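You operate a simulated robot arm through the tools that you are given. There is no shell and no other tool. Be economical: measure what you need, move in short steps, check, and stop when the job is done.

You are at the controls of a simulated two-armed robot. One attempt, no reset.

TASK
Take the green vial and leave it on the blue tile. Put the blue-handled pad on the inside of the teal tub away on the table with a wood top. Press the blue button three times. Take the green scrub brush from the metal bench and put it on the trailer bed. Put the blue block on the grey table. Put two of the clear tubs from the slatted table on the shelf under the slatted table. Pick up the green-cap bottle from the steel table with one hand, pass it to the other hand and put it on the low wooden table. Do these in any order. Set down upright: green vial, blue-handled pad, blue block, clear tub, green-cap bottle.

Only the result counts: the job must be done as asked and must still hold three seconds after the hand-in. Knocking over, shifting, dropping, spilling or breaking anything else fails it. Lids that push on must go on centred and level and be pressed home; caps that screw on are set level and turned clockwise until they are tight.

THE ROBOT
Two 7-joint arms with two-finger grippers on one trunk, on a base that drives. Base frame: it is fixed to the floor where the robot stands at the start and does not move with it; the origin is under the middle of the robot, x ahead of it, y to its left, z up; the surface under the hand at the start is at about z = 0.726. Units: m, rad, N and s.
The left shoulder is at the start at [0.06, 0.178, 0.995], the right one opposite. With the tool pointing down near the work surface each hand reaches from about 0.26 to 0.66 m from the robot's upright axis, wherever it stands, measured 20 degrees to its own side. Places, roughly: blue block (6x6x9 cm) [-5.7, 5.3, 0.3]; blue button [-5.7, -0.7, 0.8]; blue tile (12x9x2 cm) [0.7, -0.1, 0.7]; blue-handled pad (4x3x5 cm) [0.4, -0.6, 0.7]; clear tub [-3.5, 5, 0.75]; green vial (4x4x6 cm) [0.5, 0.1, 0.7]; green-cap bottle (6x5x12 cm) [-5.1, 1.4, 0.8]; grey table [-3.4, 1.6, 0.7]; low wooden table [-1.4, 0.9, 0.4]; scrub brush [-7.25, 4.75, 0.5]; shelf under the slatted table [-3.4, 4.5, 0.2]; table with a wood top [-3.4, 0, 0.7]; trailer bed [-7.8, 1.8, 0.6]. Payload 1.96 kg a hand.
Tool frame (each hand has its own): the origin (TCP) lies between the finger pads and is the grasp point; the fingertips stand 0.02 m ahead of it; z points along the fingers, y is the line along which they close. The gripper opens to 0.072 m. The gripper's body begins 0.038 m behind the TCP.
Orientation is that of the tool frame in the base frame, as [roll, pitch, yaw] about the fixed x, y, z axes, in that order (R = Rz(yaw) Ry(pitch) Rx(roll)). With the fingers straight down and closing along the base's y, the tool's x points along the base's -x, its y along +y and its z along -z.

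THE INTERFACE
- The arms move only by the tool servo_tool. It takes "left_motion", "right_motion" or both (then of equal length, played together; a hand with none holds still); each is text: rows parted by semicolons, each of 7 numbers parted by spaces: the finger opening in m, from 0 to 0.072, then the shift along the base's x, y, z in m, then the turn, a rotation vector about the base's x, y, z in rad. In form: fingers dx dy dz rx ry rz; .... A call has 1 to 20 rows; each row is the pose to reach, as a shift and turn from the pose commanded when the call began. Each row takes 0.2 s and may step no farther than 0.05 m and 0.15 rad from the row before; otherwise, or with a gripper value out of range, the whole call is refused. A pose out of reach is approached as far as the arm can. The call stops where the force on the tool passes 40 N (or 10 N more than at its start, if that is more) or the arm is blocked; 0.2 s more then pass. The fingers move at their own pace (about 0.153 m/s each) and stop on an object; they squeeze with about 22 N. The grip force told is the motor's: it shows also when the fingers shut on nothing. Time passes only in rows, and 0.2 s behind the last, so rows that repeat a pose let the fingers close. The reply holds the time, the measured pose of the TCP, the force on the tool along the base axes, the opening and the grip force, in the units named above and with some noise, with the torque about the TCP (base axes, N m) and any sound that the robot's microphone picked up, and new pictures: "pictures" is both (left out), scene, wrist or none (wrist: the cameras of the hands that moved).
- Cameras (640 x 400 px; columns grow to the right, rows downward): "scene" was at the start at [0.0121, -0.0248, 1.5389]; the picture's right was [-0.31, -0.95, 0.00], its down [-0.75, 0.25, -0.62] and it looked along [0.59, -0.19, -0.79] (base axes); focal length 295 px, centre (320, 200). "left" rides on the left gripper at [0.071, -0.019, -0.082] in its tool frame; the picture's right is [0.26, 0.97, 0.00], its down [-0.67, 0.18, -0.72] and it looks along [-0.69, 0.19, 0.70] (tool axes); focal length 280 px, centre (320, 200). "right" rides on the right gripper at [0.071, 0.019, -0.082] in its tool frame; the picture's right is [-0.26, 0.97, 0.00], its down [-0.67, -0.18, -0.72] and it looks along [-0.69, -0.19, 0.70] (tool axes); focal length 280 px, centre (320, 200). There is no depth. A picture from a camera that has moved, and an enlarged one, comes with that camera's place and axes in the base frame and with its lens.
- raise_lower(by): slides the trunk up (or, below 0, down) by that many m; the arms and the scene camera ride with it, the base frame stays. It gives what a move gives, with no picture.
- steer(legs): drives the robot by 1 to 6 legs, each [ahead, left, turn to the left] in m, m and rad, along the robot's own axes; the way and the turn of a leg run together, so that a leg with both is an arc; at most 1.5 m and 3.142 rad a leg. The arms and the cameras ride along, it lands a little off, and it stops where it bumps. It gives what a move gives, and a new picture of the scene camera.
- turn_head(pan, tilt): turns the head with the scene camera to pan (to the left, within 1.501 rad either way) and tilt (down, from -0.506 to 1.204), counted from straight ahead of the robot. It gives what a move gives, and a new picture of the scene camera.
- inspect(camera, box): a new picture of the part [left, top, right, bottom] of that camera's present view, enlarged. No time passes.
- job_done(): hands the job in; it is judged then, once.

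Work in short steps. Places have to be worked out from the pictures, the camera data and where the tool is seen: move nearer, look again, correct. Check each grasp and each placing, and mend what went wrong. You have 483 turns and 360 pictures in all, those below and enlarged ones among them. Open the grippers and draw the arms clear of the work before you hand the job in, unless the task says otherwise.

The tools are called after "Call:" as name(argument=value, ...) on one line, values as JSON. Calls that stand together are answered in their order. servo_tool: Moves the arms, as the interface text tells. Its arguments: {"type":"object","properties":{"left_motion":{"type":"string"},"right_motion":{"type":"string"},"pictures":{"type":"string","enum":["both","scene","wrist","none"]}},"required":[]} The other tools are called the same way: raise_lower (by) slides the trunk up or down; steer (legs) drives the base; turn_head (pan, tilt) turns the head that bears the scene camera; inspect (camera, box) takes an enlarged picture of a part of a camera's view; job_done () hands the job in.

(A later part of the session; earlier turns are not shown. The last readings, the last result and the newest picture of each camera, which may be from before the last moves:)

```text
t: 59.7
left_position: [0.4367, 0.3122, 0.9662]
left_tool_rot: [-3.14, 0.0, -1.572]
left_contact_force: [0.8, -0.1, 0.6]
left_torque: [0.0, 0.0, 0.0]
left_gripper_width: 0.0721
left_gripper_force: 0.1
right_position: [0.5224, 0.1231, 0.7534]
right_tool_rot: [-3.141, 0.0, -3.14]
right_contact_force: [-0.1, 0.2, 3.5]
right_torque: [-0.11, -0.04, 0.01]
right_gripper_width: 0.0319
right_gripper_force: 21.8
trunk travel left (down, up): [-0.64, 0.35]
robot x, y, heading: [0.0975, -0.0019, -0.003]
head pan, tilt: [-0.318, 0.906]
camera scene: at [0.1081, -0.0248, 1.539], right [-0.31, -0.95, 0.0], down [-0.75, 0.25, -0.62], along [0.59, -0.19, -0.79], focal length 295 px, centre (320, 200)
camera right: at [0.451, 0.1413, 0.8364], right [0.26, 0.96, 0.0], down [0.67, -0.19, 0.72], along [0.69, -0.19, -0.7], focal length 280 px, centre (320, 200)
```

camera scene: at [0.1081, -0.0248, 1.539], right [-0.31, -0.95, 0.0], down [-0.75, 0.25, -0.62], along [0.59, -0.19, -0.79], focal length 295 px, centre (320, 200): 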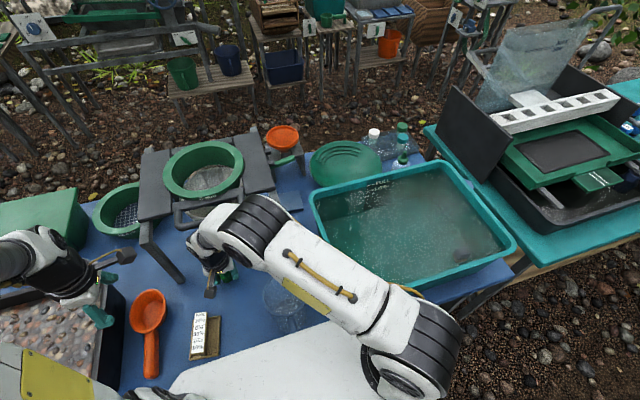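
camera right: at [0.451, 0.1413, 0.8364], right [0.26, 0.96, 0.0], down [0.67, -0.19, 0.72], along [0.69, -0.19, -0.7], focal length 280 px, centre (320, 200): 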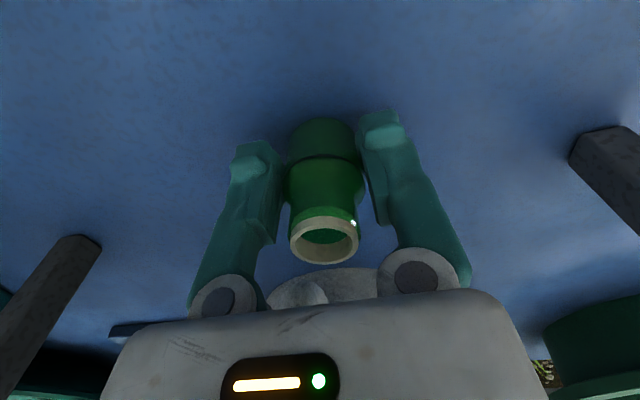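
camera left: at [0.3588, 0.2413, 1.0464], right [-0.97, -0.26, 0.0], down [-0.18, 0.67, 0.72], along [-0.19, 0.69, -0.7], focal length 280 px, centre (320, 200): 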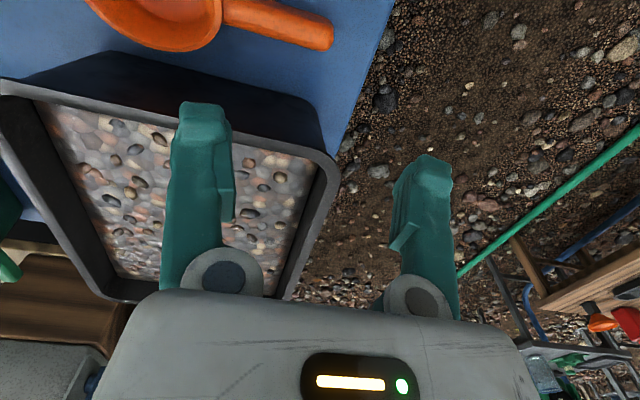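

Release, lift, tilt 37° at hover, and look.

Call:
servo_tool(right_motion="0.04 0 0 0 0 0 0; 0.072 0 0 0 0 0 0; 0.072 0 0 0.0 0 0 0; 0.072 0 0 0.045 0 0 0; 0.072 0 0 0.09 0 0 0; 0.072 0 0 0.105 0 -0.13 0; 0.072 0 0 0.105 0 -0.26 0; 0.072 0 0 0.105 0 -0.39 0; 0.072 0 0 0.105 0 -0.52 0; 0.072 0 0 0.105 0 -0.65 0;0.072 0 0 0.105 0 -0.65 0")

```text
t: 61.5
left_position: [0.4369, 0.3143, 0.9644]
left_tool_rot: [3.139, -0.001, -1.572]
left_contact_force: [-1.1, 0.2, 0.1]
left_torque: [0.0, -0.02, 0.01]
left_gripper_width: 0.0718
left_gripper_force: 0.1
right_position: [0.519, 0.1207, 0.8536]
right_tool_rot: [-3.131, 0.363, -3.138]
right_contact_force: [-0.3, 4.4, -33.4]
right_torque: [0.01, 0.37, 0.07]
right_gripper_width: 0.072
right_gripper_force: 0.1
trunk travel left (down, up): [-0.64, 0.35]
robot x, y, heading: [0.0922, -0.0015, 0.002]
head pan, tilt: [-0.318, 0.906]
stopped in row 9 (right hand): the force on the tool passed its limit at 44 N (the readings are from after the stop); the commanded pose is now the measured one
camera scene: at [0.1095, -0.0225, 1.5388], right [-0.31, -0.95, 0.0], down [-0.75, 0.25, -0.62], along [0.59, -0.19, -0.79], focal length 295 px, centre (320, 200)
camera right: at [0.4224, 0.1407, 0.9041], right [0.24, 0.97, 0.08], down [0.38, -0.17, 0.91], along [0.89, -0.19, -0.41], focal length 280 px, centre (320, 200)
```

scene: 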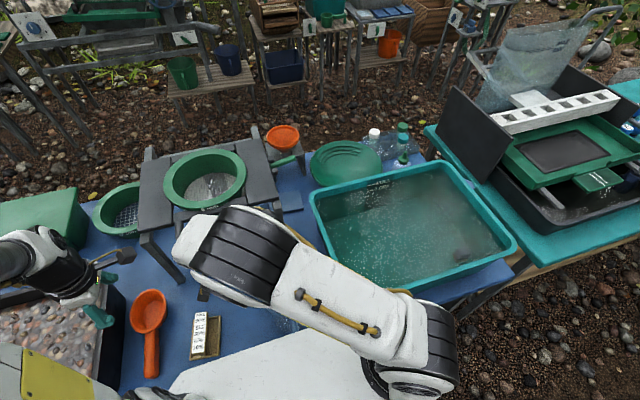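
right: 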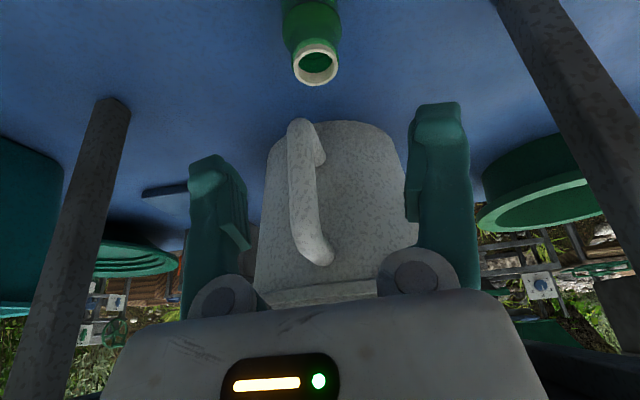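

The wrist pressed up against something, likely the sieve handle. I'll back off down and towards the robot.

Call:
servo_tool(right_motion="0.072 -0.02 0 -0.01 0 0 0; 0.072 -0.05 0 -0.01 0 0 0; 0.072 -0.09 0 -0.01 0 0 0")

```text
t: 62.3
left_position: [0.4341, 0.3123, 0.9675]
left_tool_rot: [-3.14, 0.0, -1.574]
left_contact_force: [-0.6, 0.4, -0.8]
left_torque: [0.01, -0.02, -0.02]
left_gripper_width: 0.072
left_gripper_force: 0.2
right_position: [0.4268, 0.1217, 0.8451]
right_tool_rot: [-3.136, 0.372, -3.141]
right_contact_force: [0.0, 0.1, 0.1]
right_torque: [-0.02, -0.01, -0.02]
right_gripper_width: 0.0718
right_gripper_force: 0.0
trunk travel left (down, up): [-0.64, 0.35]
robot x, y, heading: [0.094, -0.0003, -0.004]
head pan, tilt: [-0.318, 0.906]
camera scene: at [0.1061, -0.0249, 1.539], right [-0.31, -0.95, 0.0], down [-0.75, 0.25, -0.62], along [0.59, -0.19, -0.79], focal length 295 px, centre (320, 200)
camera right: at [0.3317, 0.14, 0.8974], right [0.25, 0.97, 0.09], down [0.37, -0.18, 0.91], along [0.9, -0.19, -0.4], focal length 280 px, centre (320, 200)
```

scene: 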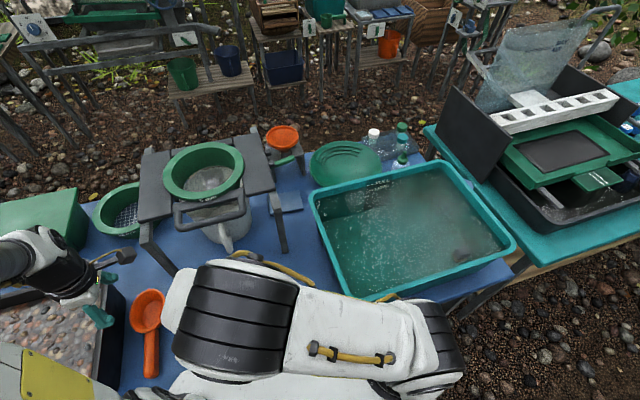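
right: 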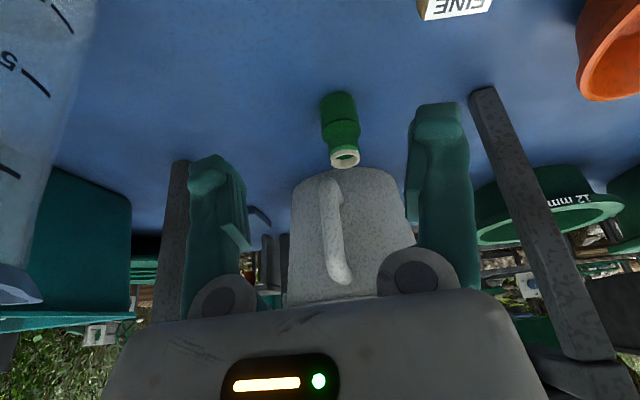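

Nothing seems displaced; the sieve sits as before. I'll use a smaller 25° tilt and come at the vial from low down, clear of the handle.

Call:
servo_tool(right_motion="0.072 0.02 0.001 0 0 -0.07 0; 0.072 0.043 0.002 0 0 -0.07 0; 0.072 0.043 0.002 -0.04 0 -0.07 0; 0.072 0.043 0.002 -0.07 0 -0.07 0; 0.072 0.043 0.002 -0.07 0 -0.07 0")

```text
t: 63.5
left_position: [0.4359, 0.3132, 0.9656]
left_tool_rot: [3.141, 0.0, -1.573]
left_contact_force: [-0.7, 0.5, 0.7]
left_torque: [0.03, -0.04, -0.01]
left_gripper_width: 0.072
left_gripper_force: 0.1
right_position: [0.4725, 0.1223, 0.7762]
right_tool_rot: [-3.137, 0.442, -3.138]
right_contact_force: [0.5, 0.6, 0.0]
right_torque: [-0.01, -0.03, 0.0]
right_gripper_width: 0.0719
right_gripper_force: 0.0
trunk travel left (down, up): [-0.64, 0.35]
robot x, y, heading: [0.0958, 0.0011, -0.002]
head pan, tilt: [-0.318, 0.906]
camera scene: at [0.1083, -0.0247, 1.5389], right [-0.31, -0.95, 0.0], down [-0.75, 0.25, -0.62], along [0.59, -0.19, -0.79], focal length 295 px, centre (320, 200)
camera right: at [0.3737, 0.1418, 0.8196], right [0.24, 0.97, 0.11], down [0.3, -0.18, 0.94], along [0.92, -0.19, -0.34], focal length 280 px, centre (320, 200)
```

scene: 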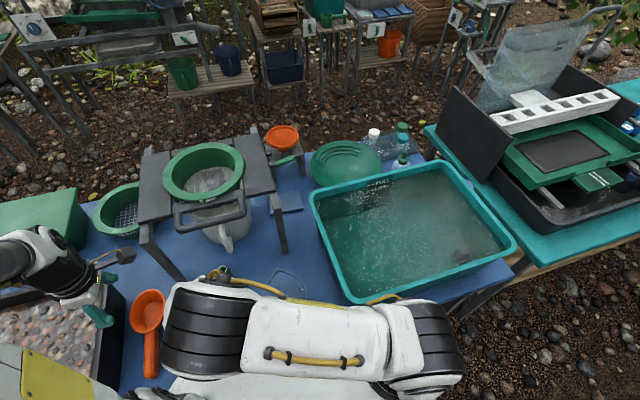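
right: 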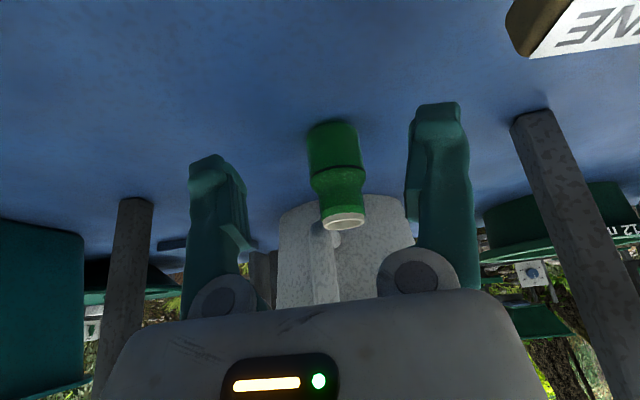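

The vial is centred laterally. I'll lower to 0.758 and advance to about x 0.513, then check.

Call:
servo_tool(right_motion="0.072 0 0.002 -0.018 0 0 0; 0.072 0.02 0.003 -0.018 0 0 0; 0.072 0.04 0.003 -0.018 0 0 0; 0.072 0.04 0.003 -0.018 0 0 0", pictures="wrist")

```text
t: 64.5
left_position: [0.4349, 0.3116, 0.9654]
left_tool_rot: [-3.141, 0.0, -1.573]
left_contact_force: [0.5, -0.3, 0.0]
left_torque: [0.0, 0.0, -0.04]
left_gripper_width: 0.072
left_gripper_force: 0.0
right_position: [0.5127, 0.1269, 0.7578]
right_tool_rot: [-3.137, 0.44, -3.138]
right_contact_force: [-0.3, 0.3, 0.1]
right_torque: [0.0, 0.01, 0.0]
right_gripper_width: 0.0723
right_gripper_force: 0.0
trunk travel left (down, up): [-0.64, 0.35]
robot x, y, heading: [0.0932, -0.0007, 0.0]
head pan, tilt: [-0.318, 0.906]
camera right: at [0.4137, 0.1445, 0.8019], right [0.24, 0.97, 0.11], down [0.3, -0.18, 0.94], along [0.92, -0.19, -0.34], focal length 280 px, centre (320, 200)
```

right: 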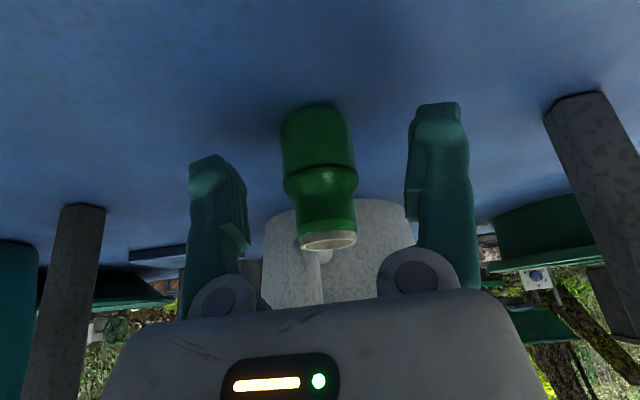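

Nearly centred. Advance 5 mm more and close fully.

Call:
servo_tool(right_motion="0.072 0.005 -0.002 -0.001 0 0 0; 0 0.005 -0.002 -0.001 0 0 0; 0 0.005 -0.002 -0.001 0 0 0; 0 0.005 -0.002 -0.001 0 0 0", pictures="wrist")

```text
t: 65.5
left_position: [0.4359, 0.3119, 0.9677]
left_tool_rot: [3.141, -0.001, -1.571]
left_contact_force: [-0.2, 0.1, 0.0]
left_torque: [0.03, -0.04, 0.02]
left_gripper_width: 0.0717
left_gripper_force: 0.1
right_position: [0.5178, 0.1236, 0.7566]
right_tool_rot: [-3.134, 0.44, -3.14]
right_contact_force: [0.2, 0.0, -0.2]
right_torque: [-0.01, 0.01, -0.03]
right_gripper_width: 0.0316
right_gripper_force: 22.3
trunk travel left (down, up): [-0.64, 0.35]
robot x, y, heading: [0.094, 0.0031, -0.0]
head pan, tilt: [-0.318, 0.906]
camera right: at [0.4188, 0.1425, 0.8008], right [0.24, 0.97, 0.11], down [0.3, -0.18, 0.94], along [0.92, -0.19, -0.34], focal length 280 px, centre (320, 200)
```

right: 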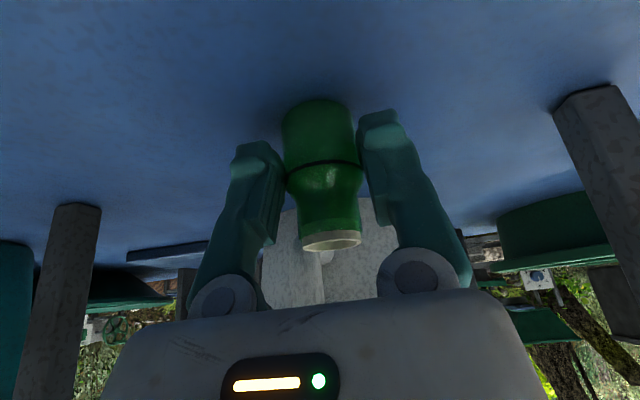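

Gripped. I'll back away from the bench, lift, and carry it round to (0.49, -0.125).

Call:
servo_tool(right_motion="0 -0.01 0 0.02 0 0 0; 0 -0.04 0 0.04 0 0 0; 0 -0.05 0 0.08 0 0 0; 0 -0.05 0 0.12 0 0 0; 0 -0.05 0 0.16 0 0 0; 0 -0.05 -0.04 0.17 0 0 0; 0 -0.05 -0.08 0.17 0 0 0; 0 -0.05 -0.12 0.17 0 0 0; 0 -0.05 -0.16 0.17 0 0 0; 0 -0.05 -0.20 0.17 0 0 0; 0 -0.04 -0.24 0.17 0 0 0; 0 -0.03 -0.25 0.17 0 0 0; 0 -0.03 -0.25 0.17 0 0 0")

```text
t: 68.3
left_position: [0.4347, 0.3114, 0.9663]
left_tool_rot: [3.141, 0.0, -1.572]
left_contact_force: [0.1, -0.4, -0.4]
left_torque: [-0.02, 0.0, 0.01]
left_gripper_width: 0.072
left_gripper_force: 0.1
right_position: [0.4874, -0.1268, 0.927]
right_tool_rot: [-3.135, 0.44, -3.139]
right_contact_force: [-1.4, -0.7, -0.5]
right_torque: [0.02, 0.0, -0.01]
right_gripper_width: 0.0318
right_gripper_force: 21.4
trunk travel left (down, up): [-0.64, 0.35]
robot x, y, heading: [0.0956, 0.0034, -0.004]
head pan, tilt: [-0.318, 0.906]
camera scene: at [0.1083, -0.0249, 1.5389], right [-0.31, -0.95, 0.0], down [-0.75, 0.25, -0.62], along [0.59, -0.19, -0.79], focal length 295 px, centre (320, 200)
camera right: at [0.3888, -0.1073, 0.9707], right [0.24, 0.97, 0.11], down [0.3, -0.18, 0.94], along [0.92, -0.19, -0.34], focal length 280 px, centre (320, 200)
```

scene: 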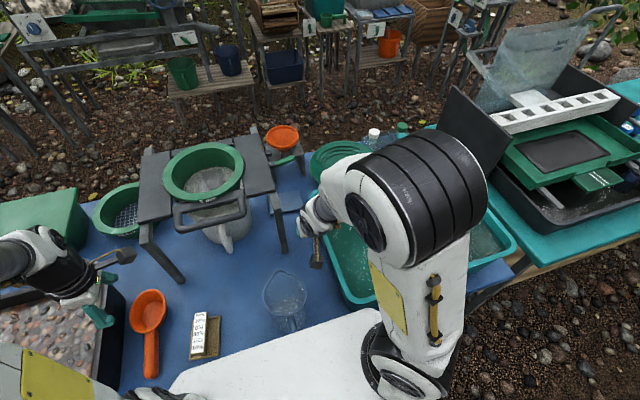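
right: 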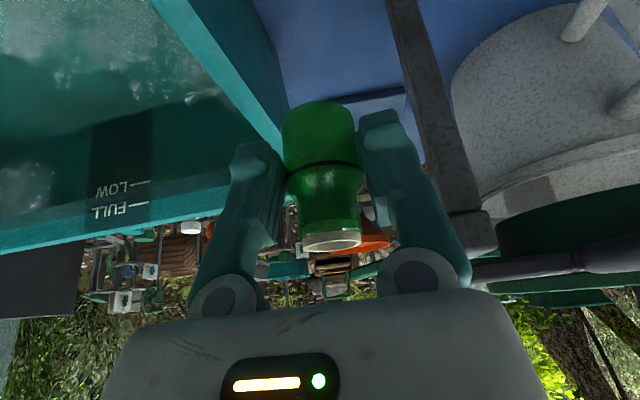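

Let me take a closer look at the rod over the tile before going forward.

Call:
inspect(camera="scene", box=[230, 110, 330, 220])

Call:
inspect(camera="right", box=[250, 80, 500, 290])

```text
3.64 times, centred on (280, 165) of scene
camera zoom: at [0.1083, -0.0249, 1.5389], right [-0.31, -0.95, 0.0], down [-0.75, 0.25, -0.62], along [0.59, -0.19, -0.79], focal length 1072 px, centre (466, 327)
```

zoom: 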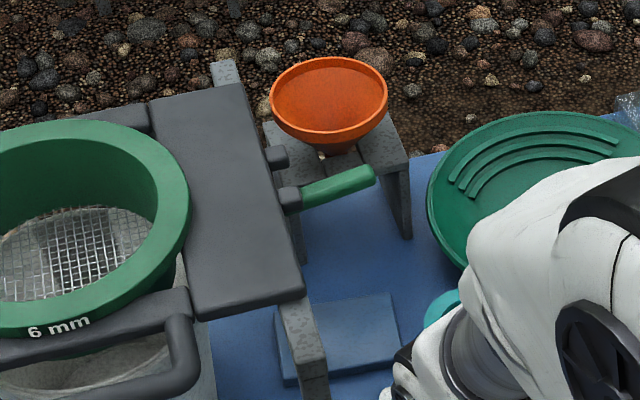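

```text
1.90 times, centred on (375, 185) of right
camera zoom: at [0.3888, -0.1073, 0.9707], right [0.24, 0.97, 0.11], down [0.3, -0.18, 0.94], along [0.92, -0.19, -0.34], focal length 534 px, centre (215, 229)
```

zoom: 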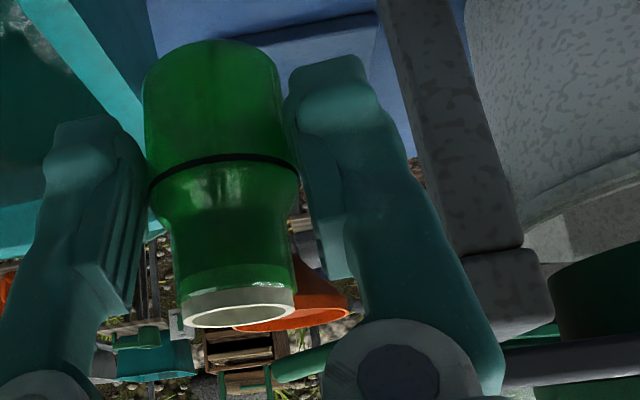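

The rod runs at about x 0.735, z 0.94, and the tile covers x 0.694–0.766, y -0.155 to -0.047. Placing at (0.715, -0.12) with this tilt fits, so I'll move forward and descend gradually.

Call:
servo_tool(right_motion="0 0.04 0 0 0 0 0; 0 0.08 0.002 -0.01 0 0 0; 0 0.115 0.004 -0.02 0 0 0; 0 0.15 0.005 -0.035 0 0 0; 0 0.18 0.005 -0.055 0 0 0; 0 0.2 0.005 -0.075 0 0 0; 0 0.2 0.005 -0.075 0 0 0")

```text
t: 69.9
left_position: [0.4349, 0.3126, 0.9661]
left_tool_rot: [3.141, 0.0, -1.573]
left_contact_force: [-0.1, -0.8, -0.2]
left_torque: [0.0, 0.01, -0.01]
left_gripper_width: 0.0718
left_gripper_force: 0.0
right_position: [0.6888, -0.1191, 0.8517]
right_tool_rot: [-3.137, 0.439, -3.141]
right_contact_force: [-0.2, 0.4, -0.2]
right_torque: [0.03, 0.0, 0.02]
right_gripper_width: 0.0318
right_gripper_force: 22.5
trunk travel left (down, up): [-0.64, 0.35]
robot x, y, heading: [0.0983, 0.0019, 0.0]
head pan, tilt: [-0.318, 0.906]
camera scene: at [0.1078, -0.0247, 1.5389], right [-0.31, -0.95, 0.0], down [-0.75, 0.25, -0.62], along [0.59, -0.19, -0.79], focal length 295 px, centre (320, 200)
camera right: at [0.5892, -0.1007, 0.8954], right [0.24, 0.97, 0.11], down [0.3, -0.18, 0.94], along [0.92, -0.19, -0.34], focal length 280 px, centre (320, 200)
```

scene: 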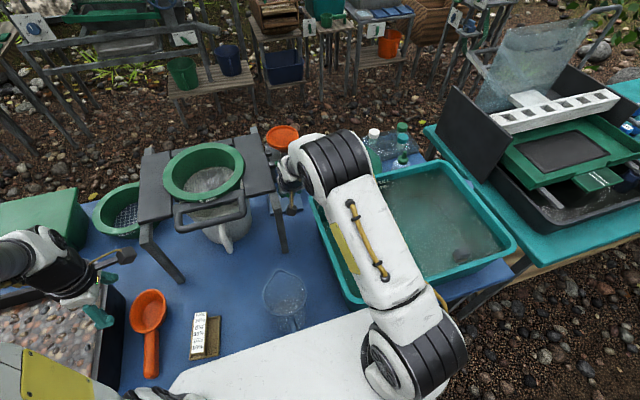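
right: 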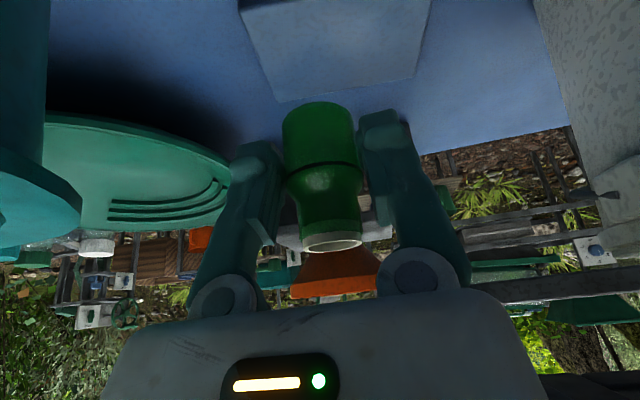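

Tile confirmed. I'll move to (0.718, -0.115) and lower to just above the tile.

Call:
servo_tool(right_motion="0 0.015 0.002 -0.02 0 0 0; 0 0.029 0.004 -0.04 0 0 0; 0 0.029 0.004 -0.06 0 0 0; 0 0.029 0.004 -0.068 0 0 0; 0 0.029 0.004 -0.068 0 0 0", pictures="wrist")

```text
t: 71.1
left_position: [0.4365, 0.3117, 0.966]
left_tool_rot: [3.141, 0.0, -1.572]
left_contact_force: [-0.2, -0.1, -0.6]
left_torque: [0.0, 0.03, 0.03]
left_gripper_width: 0.0721
left_gripper_force: 0.0
right_position: [0.7167, -0.1165, 0.7834]
right_tool_rot: [-3.136, 0.439, -3.14]
right_contact_force: [0.3, -0.2, -0.4]
right_torque: [-0.01, 0.02, -0.01]
right_gripper_width: 0.0317
right_gripper_force: 22.2
trunk travel left (down, up): [-0.64, 0.35]
robot x, y, heading: [0.0948, 0.001, -0.002]
head pan, tilt: [-0.318, 0.906]
camera right: at [0.6179, -0.0974, 0.8275], right [0.24, 0.97, 0.11], down [0.3, -0.18, 0.94], along [0.92, -0.19, -0.34], focal length 280 px, centre (320, 200)
```

right: 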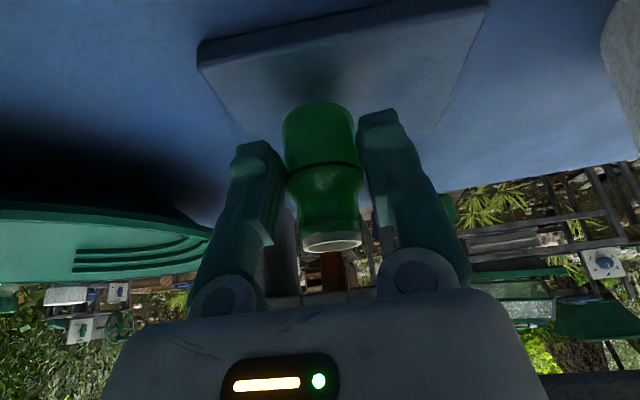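

Over the tile. Lower in small steps to contact.

Call:
servo_tool(right_motion="0 0 0 -0.003 0 0 0; 0 0 0 -0.006 0 0 0; 0 0 0 -0.006 0 0 0", pictures="none")

```text
t: 71.9
left_position: [0.435, 0.3119, 0.9654]
left_tool_rot: [-3.141, 0.0, -1.572]
left_contact_force: [0.3, -0.1, -1.4]
left_torque: [0.01, -0.01, 0.01]
left_gripper_width: 0.0719
left_gripper_force: 0.1
right_position: [0.7162, -0.1164, 0.777]
right_tool_rot: [-3.137, 0.441, -3.141]
right_contact_force: [1.2, -0.6, 0.0]
right_torque: [-0.01, -0.01, 0.01]
right_gripper_width: 0.0317
right_gripper_force: 22.4
trunk travel left (down, up): [-0.64, 0.35]
robot x, y, heading: [0.0982, 0.0011, -0.005]
head pan, tilt: [-0.318, 0.906]
```

Call:
servo_tool(right_motion="0 0 0 -0.002 0 0 0; 0 0 0 -0.004 0 0 0; 0 0 0 -0.004 0 0 0", pictures="none")

```text
t: 72.7
left_position: [0.4355, 0.3114, 0.9648]
left_tool_rot: [3.14, 0.001, -1.573]
left_contact_force: [-0.7, -1.1, -1.0]
left_torque: [0.0, -0.01, 0.0]
left_gripper_width: 0.0723
left_gripper_force: 0.0
right_position: [0.7152, -0.1164, 0.7734]
right_tool_rot: [-3.137, 0.44, -3.14]
right_contact_force: [-0.1, 0.2, -0.5]
right_torque: [-0.01, 0.03, 0.01]
right_gripper_width: 0.0314
right_gripper_force: 21.7
trunk travel left (down, up): [-0.64, 0.35]
robot x, y, heading: [0.0964, -0.001, -0.005]
head pan, tilt: [-0.318, 0.906]
```

Still no contact at 0.773; keep going down in small steps.

Call:
servo_tool(right_motion="0 0 0 -0.002 0 0 0; 0 0 0 -0.004 0 0 0; 0 0 0 -0.006 0 0 0; 0 0 0 -0.006 0 0 0", pictures="wrist")

```text
t: 73.7
left_position: [0.4335, 0.3129, 0.9665]
left_tool_rot: [-3.141, -0.001, -1.573]
left_contact_force: [0.4, 0.3, 0.0]
left_torque: [-0.02, -0.01, 0.02]
left_gripper_width: 0.072
left_gripper_force: 0.1
right_position: [0.7156, -0.1161, 0.7696]
right_tool_rot: [-3.138, 0.445, -3.141]
right_contact_force: [-0.2, -0.7, 12.9]
right_torque: [0.03, -0.13, 0.01]
right_gripper_width: 0.0317
right_gripper_force: 22.6
trunk travel left (down, up): [-0.64, 0.35]
robot x, y, heading: [0.0975, 0.0013, -0.006]
head pan, tilt: [-0.318, 0.906]
camera right: at [0.6177, -0.098, 0.8134], right [0.24, 0.97, 0.11], down [0.3, -0.18, 0.94], along [0.92, -0.19, -0.33], focal length 280 px, centre (320, 200)
```

right: 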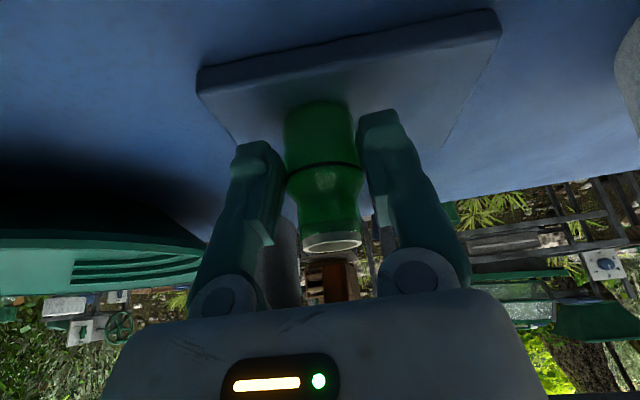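

It's touching the tile at 13 N. I'll ease up 1.5 mm, open, then retreat along the tool axis.

Call:
servo_tool(right_motion="0 0 0 0.0035 0 0 0; 0.036 0 0 0.0035 0 0 0; 0.045 0 0 0.0035 0 0 0; 0.066 0 0 0.0035 0 0 0; 0.066 0 0 0.0035 0 0 0; 0.066 -0.013 0 0.03 0 0 0; 0.066 -0.03 0 0.07 0 0 0; 0.066 -0.05 -0.004 0.1 0 0 0; 0.066 -0.09 -0.006 0.12 0 0 0; 0.066 -0.13 -0.006 0.14 0 0 0")

Call:
inspect(camera="scene", box=[250, 150, 330, 220])

```text
t: 75.7
left_position: [0.4386, 0.3127, 0.9644]
left_tool_rot: [3.137, -0.001, -1.572]
left_contact_force: [-0.9, 0.4, -0.4]
left_torque: [0.01, -0.01, 0.02]
left_gripper_width: 0.0719
left_gripper_force: 0.2
right_position: [0.6463, -0.1229, 0.8803]
right_tool_rot: [-3.133, 0.454, -3.133]
right_contact_force: [24.4, -2.5, -21.6]
right_torque: [0.86, -0.79, 1.23]
right_gripper_width: 0.0632
right_gripper_force: 0.0
trunk travel left (down, up): [-0.64, 0.35]
robot x, y, heading: [0.0979, -0.0006, -0.002]
head pan, tilt: [-0.318, 0.906]
stopped in row 9 (right hand): the force on the tool passed its limit at 172 N (the readings are from after the stop); the commanded pose is now the measured one
camera scene: at [0.1139, -0.025, 1.5386], right [-0.31, -0.95, 0.0], down [-0.75, 0.25, -0.61], along [0.58, -0.19, -0.79], focal length 295 px, centre (320, 200)
camera right: at [0.5467, -0.1046, 0.924], right [0.23, 0.97, 0.11], down [0.29, -0.17, 0.94], along [0.93, -0.19, -0.32], focal length 280 px, centre (320, 200)
```

scene: 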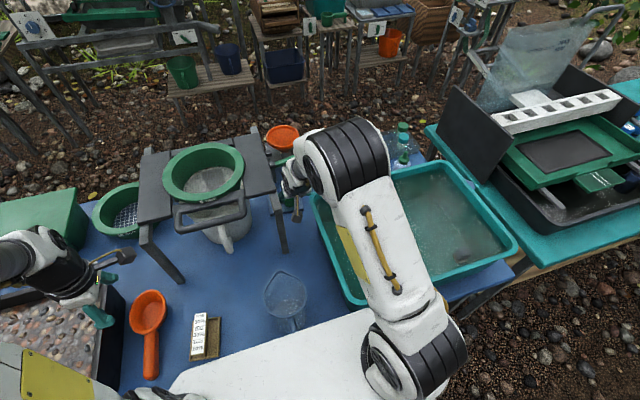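
right: 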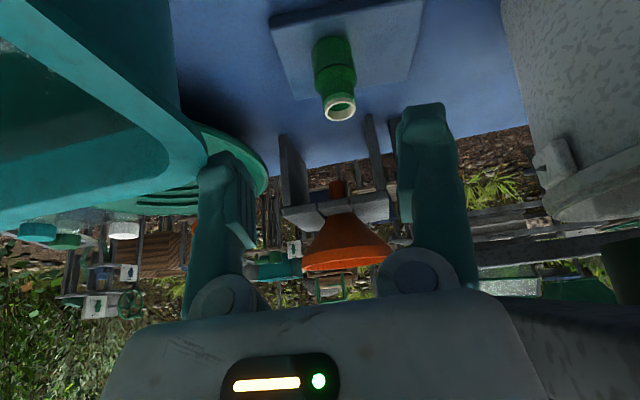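

```text
5.71 times, centred on (290, 185) of scene
camera zoom: at [0.1139, -0.025, 1.5386], right [-0.31, -0.95, 0.0], down [-0.75, 0.25, -0.61], along [0.58, -0.19, -0.79], focal length 1684 px, centre (491, 286)
```

zoom: 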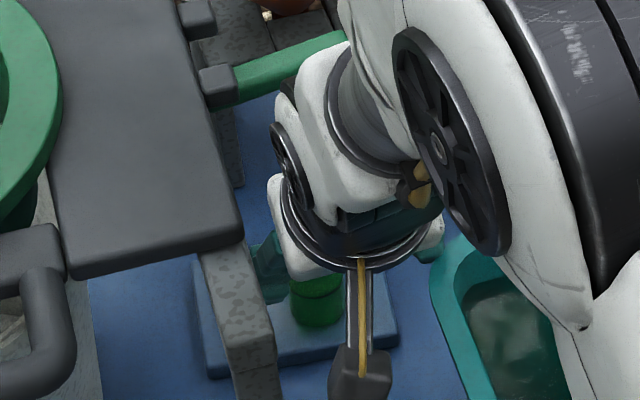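

The vial stands well on the tile. My open finger caught the tub's rim corner, so I'll narrow the fingers, move forward 1 cm, rise, then retreat.

Call:
servo_tool(right_motion="0.05 0.008 0.003 0 0 0 0; 0.03 0.01 0.005 0.0 0 0 0; 0.03 0.01 0.005 0.0 0 0 0; 0.03 0.0 0.004 0.03 0 0 0; 0.03 -0.015 0.003 0.055 0 0 0; 0.03 -0.05 0.001 0.065 0 0 0; 0.03 -0.09 -0.004 0.065 0 0 0; 0.03 -0.13 -0.01 0.065 0 0 0; 0.03 -0.17 -0.02 0.065 0 0 0")

Call:
inspect(camera="scene", box=[240, 140, 360, 240])

```text
t: 77.7
left_position: [0.4336, 0.3124, 0.9664]
left_tool_rot: [-3.141, 0.0, -1.573]
left_contact_force: [-0.1, -1.0, 0.5]
left_torque: [0.0, 0.01, 0.03]
left_gripper_width: 0.072
left_gripper_force: 0.1
right_position: [0.4697, -0.1426, 0.9495]
right_tool_rot: [-3.133, 0.455, -3.139]
right_contact_force: [-0.4, -0.2, -0.1]
right_torque: [-0.01, 0.0, 0.02]
right_gripper_width: 0.03
right_gripper_force: 0.0
trunk travel left (down, up): [-0.64, 0.35]
robot x, y, heading: [0.0969, 0.0014, 0.002]
head pan, tilt: [-0.318, 0.906]
camera scene: at [0.1068, -0.0255, 1.5389], right [-0.31, -0.95, 0.0], down [-0.75, 0.25, -0.62], along [0.59, -0.19, -0.79], focal length 295 px, centre (320, 200)
camera right: at [0.3712, -0.1237, 0.9915], right [0.23, 0.97, 0.11], down [0.29, -0.18, 0.94], along [0.93, -0.19, -0.32], focal length 280 px, centre (320, 200)
```

scene: 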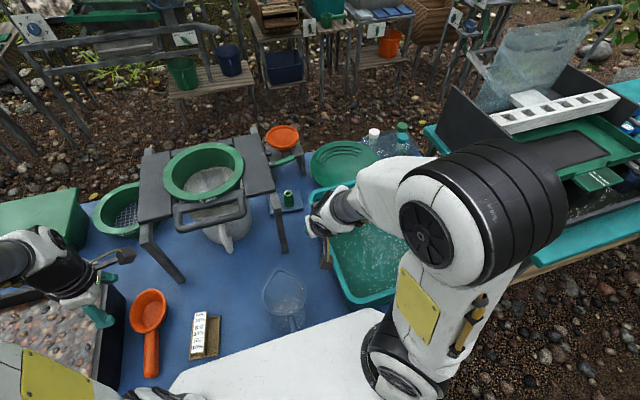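
right: 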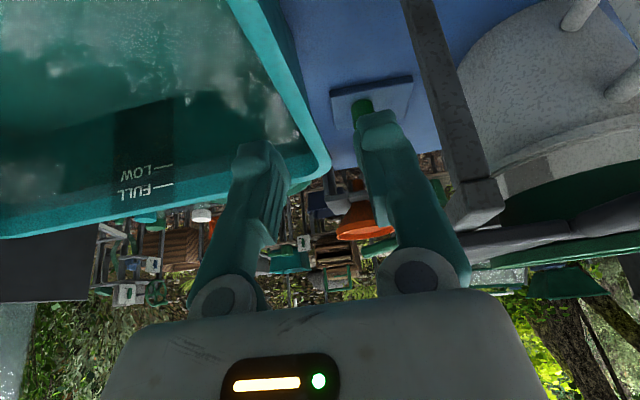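

```text
4.00 times, centred on (300, 190) of scene
camera zoom: at [0.1068, -0.0255, 1.5389], right [-0.31, -0.95, 0.0], down [-0.75, 0.25, -0.62], along [0.59, -0.19, -0.79], focal length 1179 px, centre (400, 240)
```

zoom: 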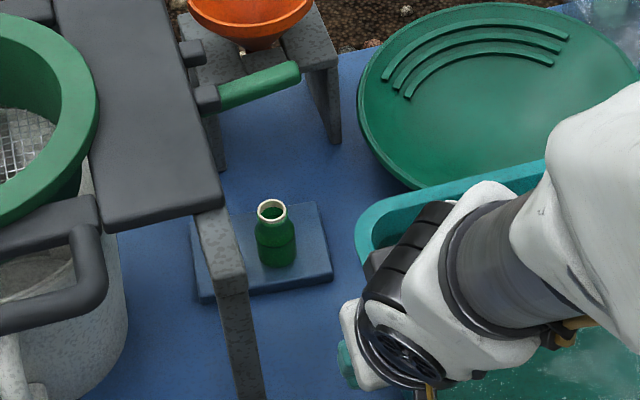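

The vial is upright on the tile. Next is the pad in the tub, so I'll level the right hand and bring it over the tub's near-right part to look.

Call:
servo_tool(right_motion="0.03 -0.02 -0.03 0 0 0.09 0; 0.03 -0.03 -0.07 0 0 0.18 0; 0.03 -0.04 -0.11 0 0 0.27 0; 0.03 -0.05 -0.15 0 0 0.36 0; 0.03 -0.06 -0.19 0.0 0 0.455 0; 0.072 -0.06 -0.23 0.02 0 0.455 0; 0.072 -0.06 -0.27 0.02 0 0.455 0; 0.072 -0.06 -0.31 0.02 0 0.455 0; 0.072 -0.06 -0.31 0.02 0 0.455 0")

```text
t: 79.7
left_position: [0.4353, 0.3124, 0.9655]
left_tool_rot: [3.14, 0.001, -1.572]
left_contact_force: [-0.1, 0.1, 0.4]
left_torque: [-0.01, 0.03, 0.02]
left_gripper_width: 0.0719
left_gripper_force: 0.1
right_position: [0.4119, -0.4523, 0.9704]
right_tool_rot: [-3.134, -0.003, -3.136]
right_contact_force: [-1.0, 1.0, -0.5]
right_torque: [-0.02, -0.02, 0.0]
right_gripper_width: 0.0719
right_gripper_force: 0.1
right hand out of reach, approached as far as the arm can: row 1
trunk travel left (down, up): [-0.64, 0.35]
robot x, y, heading: [0.0947, -0.0023, 0.0]
head pan, tilt: [-0.318, 0.906]
camera scene: at [0.1082, -0.0237, 1.5389], right [-0.31, -0.95, 0.0], down [-0.75, 0.25, -0.62], along [0.59, -0.19, -0.79], focal length 295 px, centre (320, 200)
camera right: at [0.3407, -0.4341, 1.0511], right [0.26, 0.97, -0.01], down [0.68, -0.17, 0.72], along [0.69, -0.19, -0.7], focal length 280 px, centre (320, 200)
```

scene: 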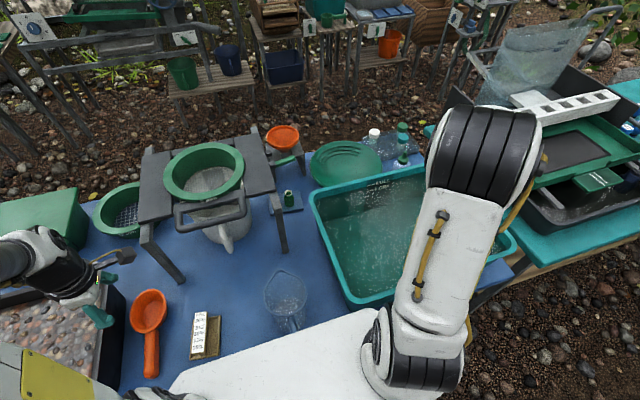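
right: 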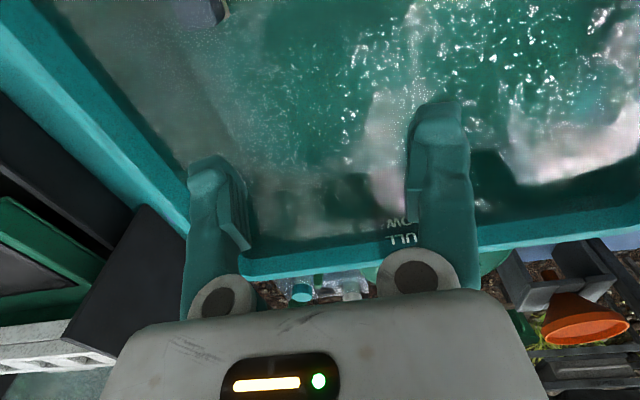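

The pad is near (0.369, -0.548). I'll move the hand back so its camera sees the pad well.

Call:
servo_tool(right_motion="0.072 -0.04 -0.02 0 0 0 0; 0.072 -0.08 -0.03 0 0 0 0; 0.072 -0.12 -0.03 0 0 0 0; 0.072 -0.12 -0.03 0 0 0 0", pictures="wrist")

Call:
inspect(camera="right", box=[140, 40, 340, 165])

```text
t: 80.7
left_position: [0.4355, 0.3115, 0.9661]
left_tool_rot: [3.14, -0.002, -1.573]
left_contact_force: [0.0, -0.8, -0.1]
left_torque: [0.02, 0.02, -0.02]
left_gripper_width: 0.072
left_gripper_force: 0.0
right_position: [0.2902, -0.4833, 0.9678]
right_tool_rot: [-3.135, -0.003, -3.136]
right_contact_force: [-0.1, 0.0, 0.3]
right_torque: [0.03, 0.0, 0.01]
right_gripper_width: 0.0721
right_gripper_force: 0.1
trunk travel left (down, up): [-0.64, 0.35]
robot x, y, heading: [0.0976, -0.0032, 0.003]
head pan, tilt: [-0.318, 0.906]
camera right: at [0.2211, -0.4652, 1.0503], right [0.26, 0.97, -0.01], down [0.68, -0.18, 0.72], along [0.69, -0.19, -0.7], focal length 280 px, centre (320, 200)
```

right: 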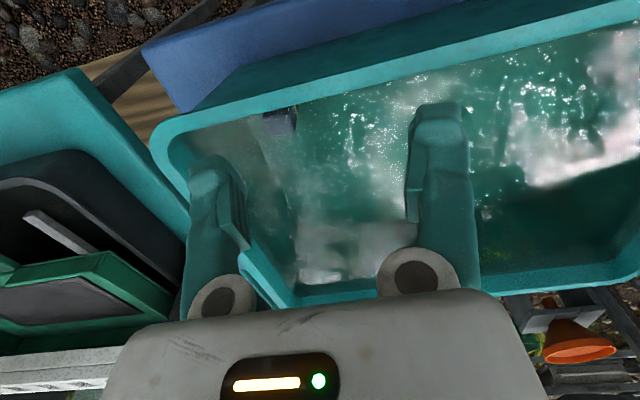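

```text
3.20 times, centred on (240, 102) of right
camera zoom: at [0.2211, -0.4652, 1.0503], right [0.26, 0.97, -0.01], down [0.68, -0.18, 0.72], along [0.69, -0.19, -0.7], focal length 897 px, centre (576, 512)
```

zoom: 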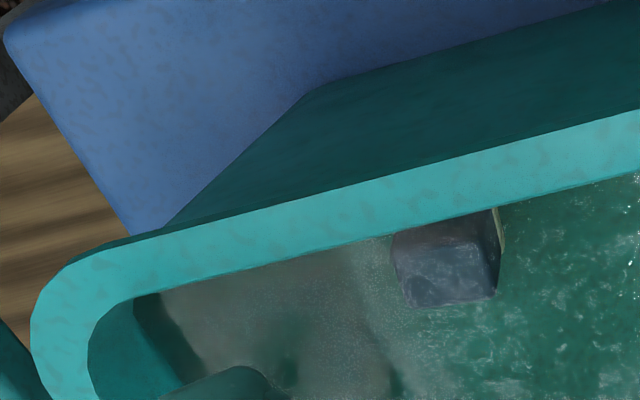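

The pad stands against the near inner wall, with its handle facing +x, around (0.37, -0.555, 0.757). I'll back off a little and shift right so the right arm reaches it comfortably.

Call:
steer(legs=[[-0.06, 0, 0], [0, -0.18, 0]])

```text
t: 82.8
left_position: [0.3744, 0.1339, 0.9656]
left_tool_rot: [-3.141, -0.001, -1.573]
left_contact_force: [-0.8, 0.2, -0.6]
left_torque: [-0.02, -0.01, 0.01]
left_gripper_width: 0.0721
left_gripper_force: 0.0
right_position: [0.2304, -0.663, 0.9681]
right_tool_rot: [-3.138, -0.002, -3.137]
right_contact_force: [-1.1, -0.8, 0.5]
right_torque: [0.03, -0.01, 0.0]
right_gripper_width: 0.072
right_gripper_force: 0.0
trunk travel left (down, up): [-0.64, 0.35]
robot x, y, heading: [0.0352, -0.1755, -0.005]
head pan, tilt: [-0.318, 0.906]
camera scene: at [0.0478, -0.2042, 1.5389], right [-0.31, -0.95, 0.0], down [-0.75, 0.25, -0.62], along [0.59, -0.19, -0.79], focal length 295 px, centre (320, 200)
```

scene: 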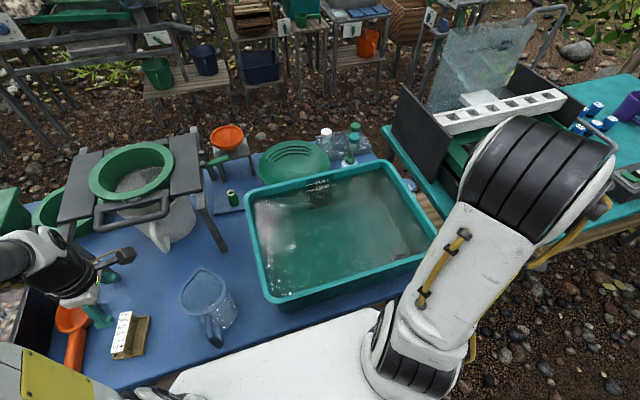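

Now I'll bring the right hand above the pad with a 22° lean, so the camera stays inside the near rim.

Call:
servo_tool(right_motion="0.072 0.03 0.023 0 0 0.07 0; 0.072 0.06 0.046 0 0 0.14 0; 0.072 0.09 0.07 0 0 0.21 0; 0.072 0.12 0.09 0 0 0.28 0; 0.072 0.15 0.11 0 0 0.35 0; 0.072 0.15 0.11 -0.02 0 0.38 0; 0.072 0.15 0.11 -0.02 0 0.38 0")

```text
t: 84.4
left_position: [0.3734, 0.1336, 0.9661]
left_tool_rot: [-3.141, 0.001, -1.571]
left_contact_force: [0.0, 0.2, -0.1]
left_torque: [0.02, -0.03, -0.04]
left_gripper_width: 0.0723
left_gripper_force: 0.1
right_position: [0.3595, -0.5394, 0.9481]
right_tool_rot: [-3.081, -0.285, -3.136]
right_contact_force: [0.0, 0.8, -0.5]
right_torque: [-0.03, 0.01, 0.01]
right_gripper_width: 0.0718
right_gripper_force: 0.0
right hand out of reach, approached as far as the arm can: row 4, 5, 6, 7
trunk travel left (down, up): [-0.64, 0.35]
robot x, y, heading: [0.0354, -0.176, 0.001]
head pan, tilt: [-0.318, 0.906]
camera scene: at [0.047, -0.2035, 1.5389], right [-0.31, -0.95, 0.0], down [-0.75, 0.25, -0.62], along [0.59, -0.19, -0.79], focal length 295 px, centre (320, 200)
camera right: at [0.3137, -0.5153, 1.0464], right [0.23, 0.96, -0.13], down [0.85, -0.13, 0.51], along [0.47, -0.23, -0.85], focal length 280 px, centre (320, 200)
```

scene: 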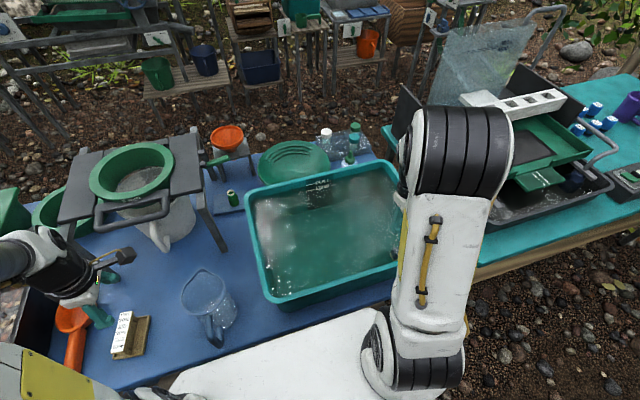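
right: 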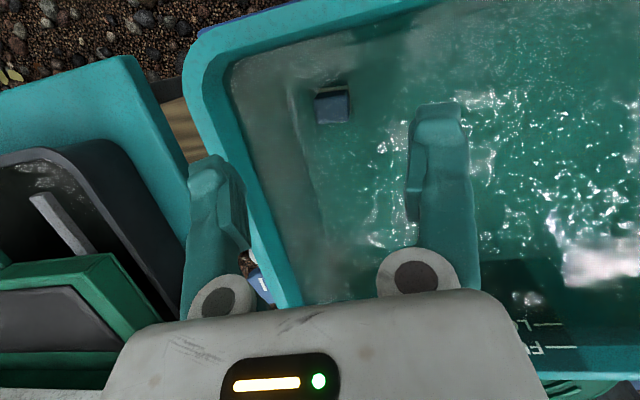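

Call:
inspect(camera="right", box=[270, 50, 400, 150])

```text
4.00 times, centred on (335, 100) of right
camera zoom: at [0.3137, -0.5153, 1.0464], right [0.23, 0.96, -0.13], down [0.85, -0.13, 0.51], along [0.47, -0.23, -0.85], focal length 1122 px, centre (260, 600)
```

zoom: 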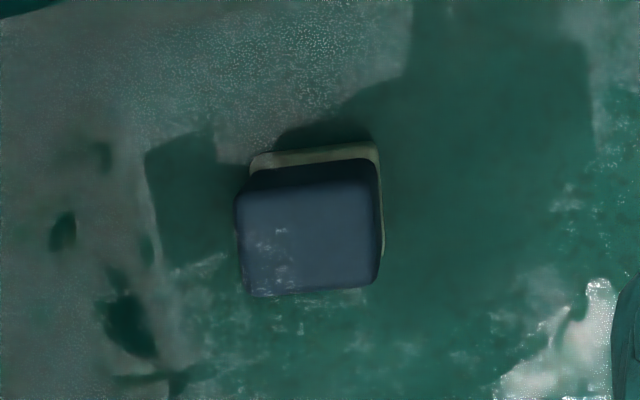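

The pad sits on the tub floor with the handle up, top centre about (0.3665, -0.553), turned about -7°. I'll lower to z 0.87 with the corrected lean and yaw and check again.

Call:
servo_tool(right_motion="0.062 0.002 -0.004 -0.02 0.015 0.025 -0.04; 0.062 0.004 -0.008 -0.04 0.03 0.05 -0.08; 0.062 0.007 -0.0136 -0.06 0.057 0.095 -0.15; 0.062 0.007 -0.0136 -0.075 0.057 0.095 -0.15; 0.062 0.007 -0.0136 -0.075 0.057 0.095 -0.15")

```text
t: 85.6
left_position: [0.3749, 0.1339, 0.965]
left_tool_rot: [-3.141, 0.001, -1.573]
left_contact_force: [0.1, 0.0, 0.2]
left_torque: [-0.04, -0.01, -0.04]
left_gripper_width: 0.0721
left_gripper_force: 0.1
right_position: [0.3667, -0.5532, 0.875]
right_tool_rot: [-3.134, -0.383, 3.015]
right_contact_force: [-0.6, 0.5, -0.7]
right_torque: [0.04, -0.05, 0.02]
right_gripper_width: 0.062
right_gripper_force: 0.2
right hand out of reach, approached as far as the arm can: row 3
trunk travel left (down, up): [-0.64, 0.35]
robot x, y, heading: [0.037, -0.1771, -0.001]
head pan, tilt: [-0.318, 0.906]
camera scene: at [0.0472, -0.2032, 1.5389], right [-0.31, -0.95, 0.0], down [-0.75, 0.25, -0.62], along [0.59, -0.19, -0.79], focal length 295 px, centre (320, 200)
camera right: at [0.3343, -0.5288, 0.9771], right [0.36, 0.93, -0.1], down [0.86, -0.29, 0.41], along [0.35, -0.24, -0.9], focal length 280 px, centre (320, 200)
```

scene: 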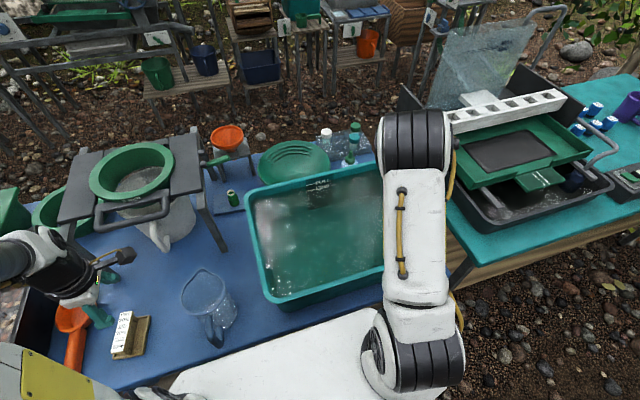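
right: 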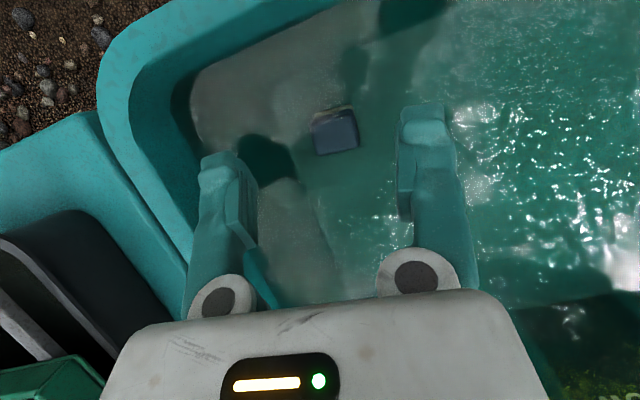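

Aligned: the handle top comes out at (0.366, -0.552). I'll descend to z 0.768, close fully and hold.

Call:
servo_tool(right_motion="0.062 0 0 -0.03 0 0 -0.03; 0.062 0 0.001 -0.06 0 0 -0.05; 0.062 0 0.001 -0.09 0 0 -0.05; 0.062 0 0.001 -0.107 0 0 -0.05; 0.062 0 0.001 -0.107 0 0 -0.05; 0 0 0.001 -0.107 0 0 -0.05; 0 0 0.001 -0.107 0 0 -0.05; 0 0 0.001 -0.107 0 0 -0.05", pictures="wrist")

```text
t: 87.4
left_position: [0.3752, 0.1338, 0.9652]
left_tool_rot: [-3.141, 0.001, -1.572]
left_contact_force: [0.8, 0.6, -0.7]
left_torque: [-0.03, 0.0, 0.02]
left_gripper_width: 0.0724
left_gripper_force: 0.1
right_position: [0.3662, -0.551, 0.7675]
right_tool_rot: [-3.135, -0.38, 2.965]
right_contact_force: [-0.1, -1.2, 0.1]
right_torque: [0.01, -0.03, 0.01]
right_gripper_width: 0.0326
right_gripper_force: 22.1
trunk travel left (down, up): [-0.64, 0.35]
robot x, y, heading: [0.0338, -0.1793, -0.004]
head pan, tilt: [-0.318, 0.906]
camera right: at [0.3353, -0.5263, 0.87], right [0.41, 0.91, -0.1], down [0.85, -0.33, 0.41], along [0.34, -0.26, -0.9], focal length 280 px, centre (320, 200)
```

right: 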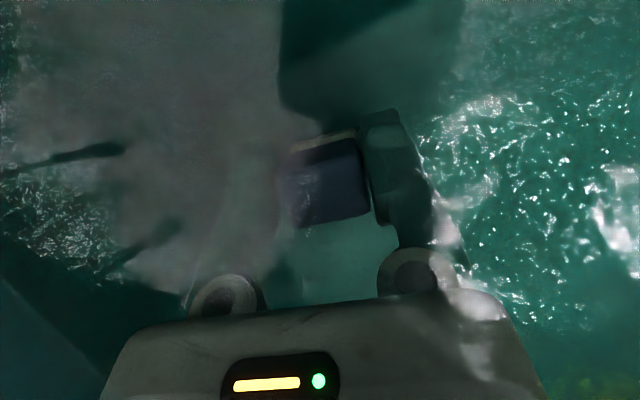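

Gripped at 0.033 m, 22 N. Lift slowly out of the tub.

Call:
servo_tool(right_motion="0 0 0 0.02 0 0 0; 0 0 0 0.05 0 0 0; 0 0 0 0.09 0 0 0; 0 0 0 0.13 0 0 0; 0 -0.01 0 0.16 0 -0.1 0; 0 -0.02 0.02 0.175 0 -0.2 0; 0 -0.03 0.04 0.18 0 -0.3 0; 0 -0.03 0.05 0.185 0 -0.38 0; 0 -0.03 0.05 0.185 0 -0.38 0")

```text
t: 89.4
left_position: [0.3755, 0.1342, 0.9649]
left_tool_rot: [-3.142, 0.002, -1.573]
left_contact_force: [-0.4, -0.9, -0.3]
left_torque: [-0.01, -0.01, -0.04]
left_gripper_width: 0.0721
left_gripper_force: 0.0
right_position: [0.3352, -0.5011, 0.9512]
right_tool_rot: [3.084, -0.006, 2.977]
right_contact_force: [-0.6, 0.5, -0.4]
right_torque: [0.0, 0.04, 0.01]
right_gripper_width: 0.0326
right_gripper_force: 21.9
right hand out of reach, approached as far as the arm can: row 4
trunk travel left (down, up): [-0.64, 0.35]
robot x, y, heading: [0.0382, -0.1779, -0.001]
head pan, tilt: [-0.318, 0.906]
camera scene: at [0.0487, -0.2035, 1.5389], right [-0.31, -0.95, 0.0], down [-0.75, 0.25, -0.62], along [0.59, -0.19, -0.79], focal length 295 px, centre (320, 200)
camera right: at [0.2699, -0.4755, 1.0349], right [0.42, 0.91, 0.05], down [0.63, -0.33, 0.7], along [0.65, -0.26, -0.71], focal length 280 px, centre (320, 200)
```

scene: 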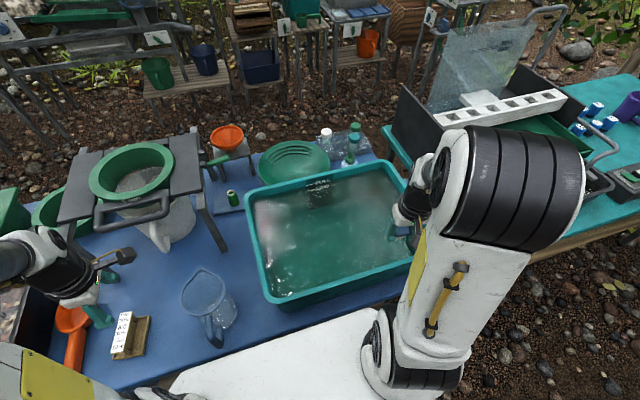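
right: 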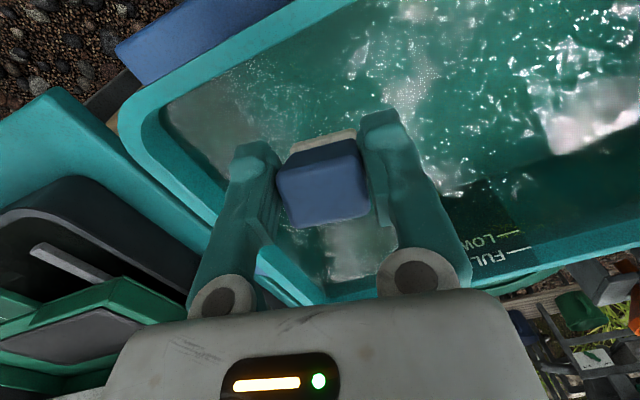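

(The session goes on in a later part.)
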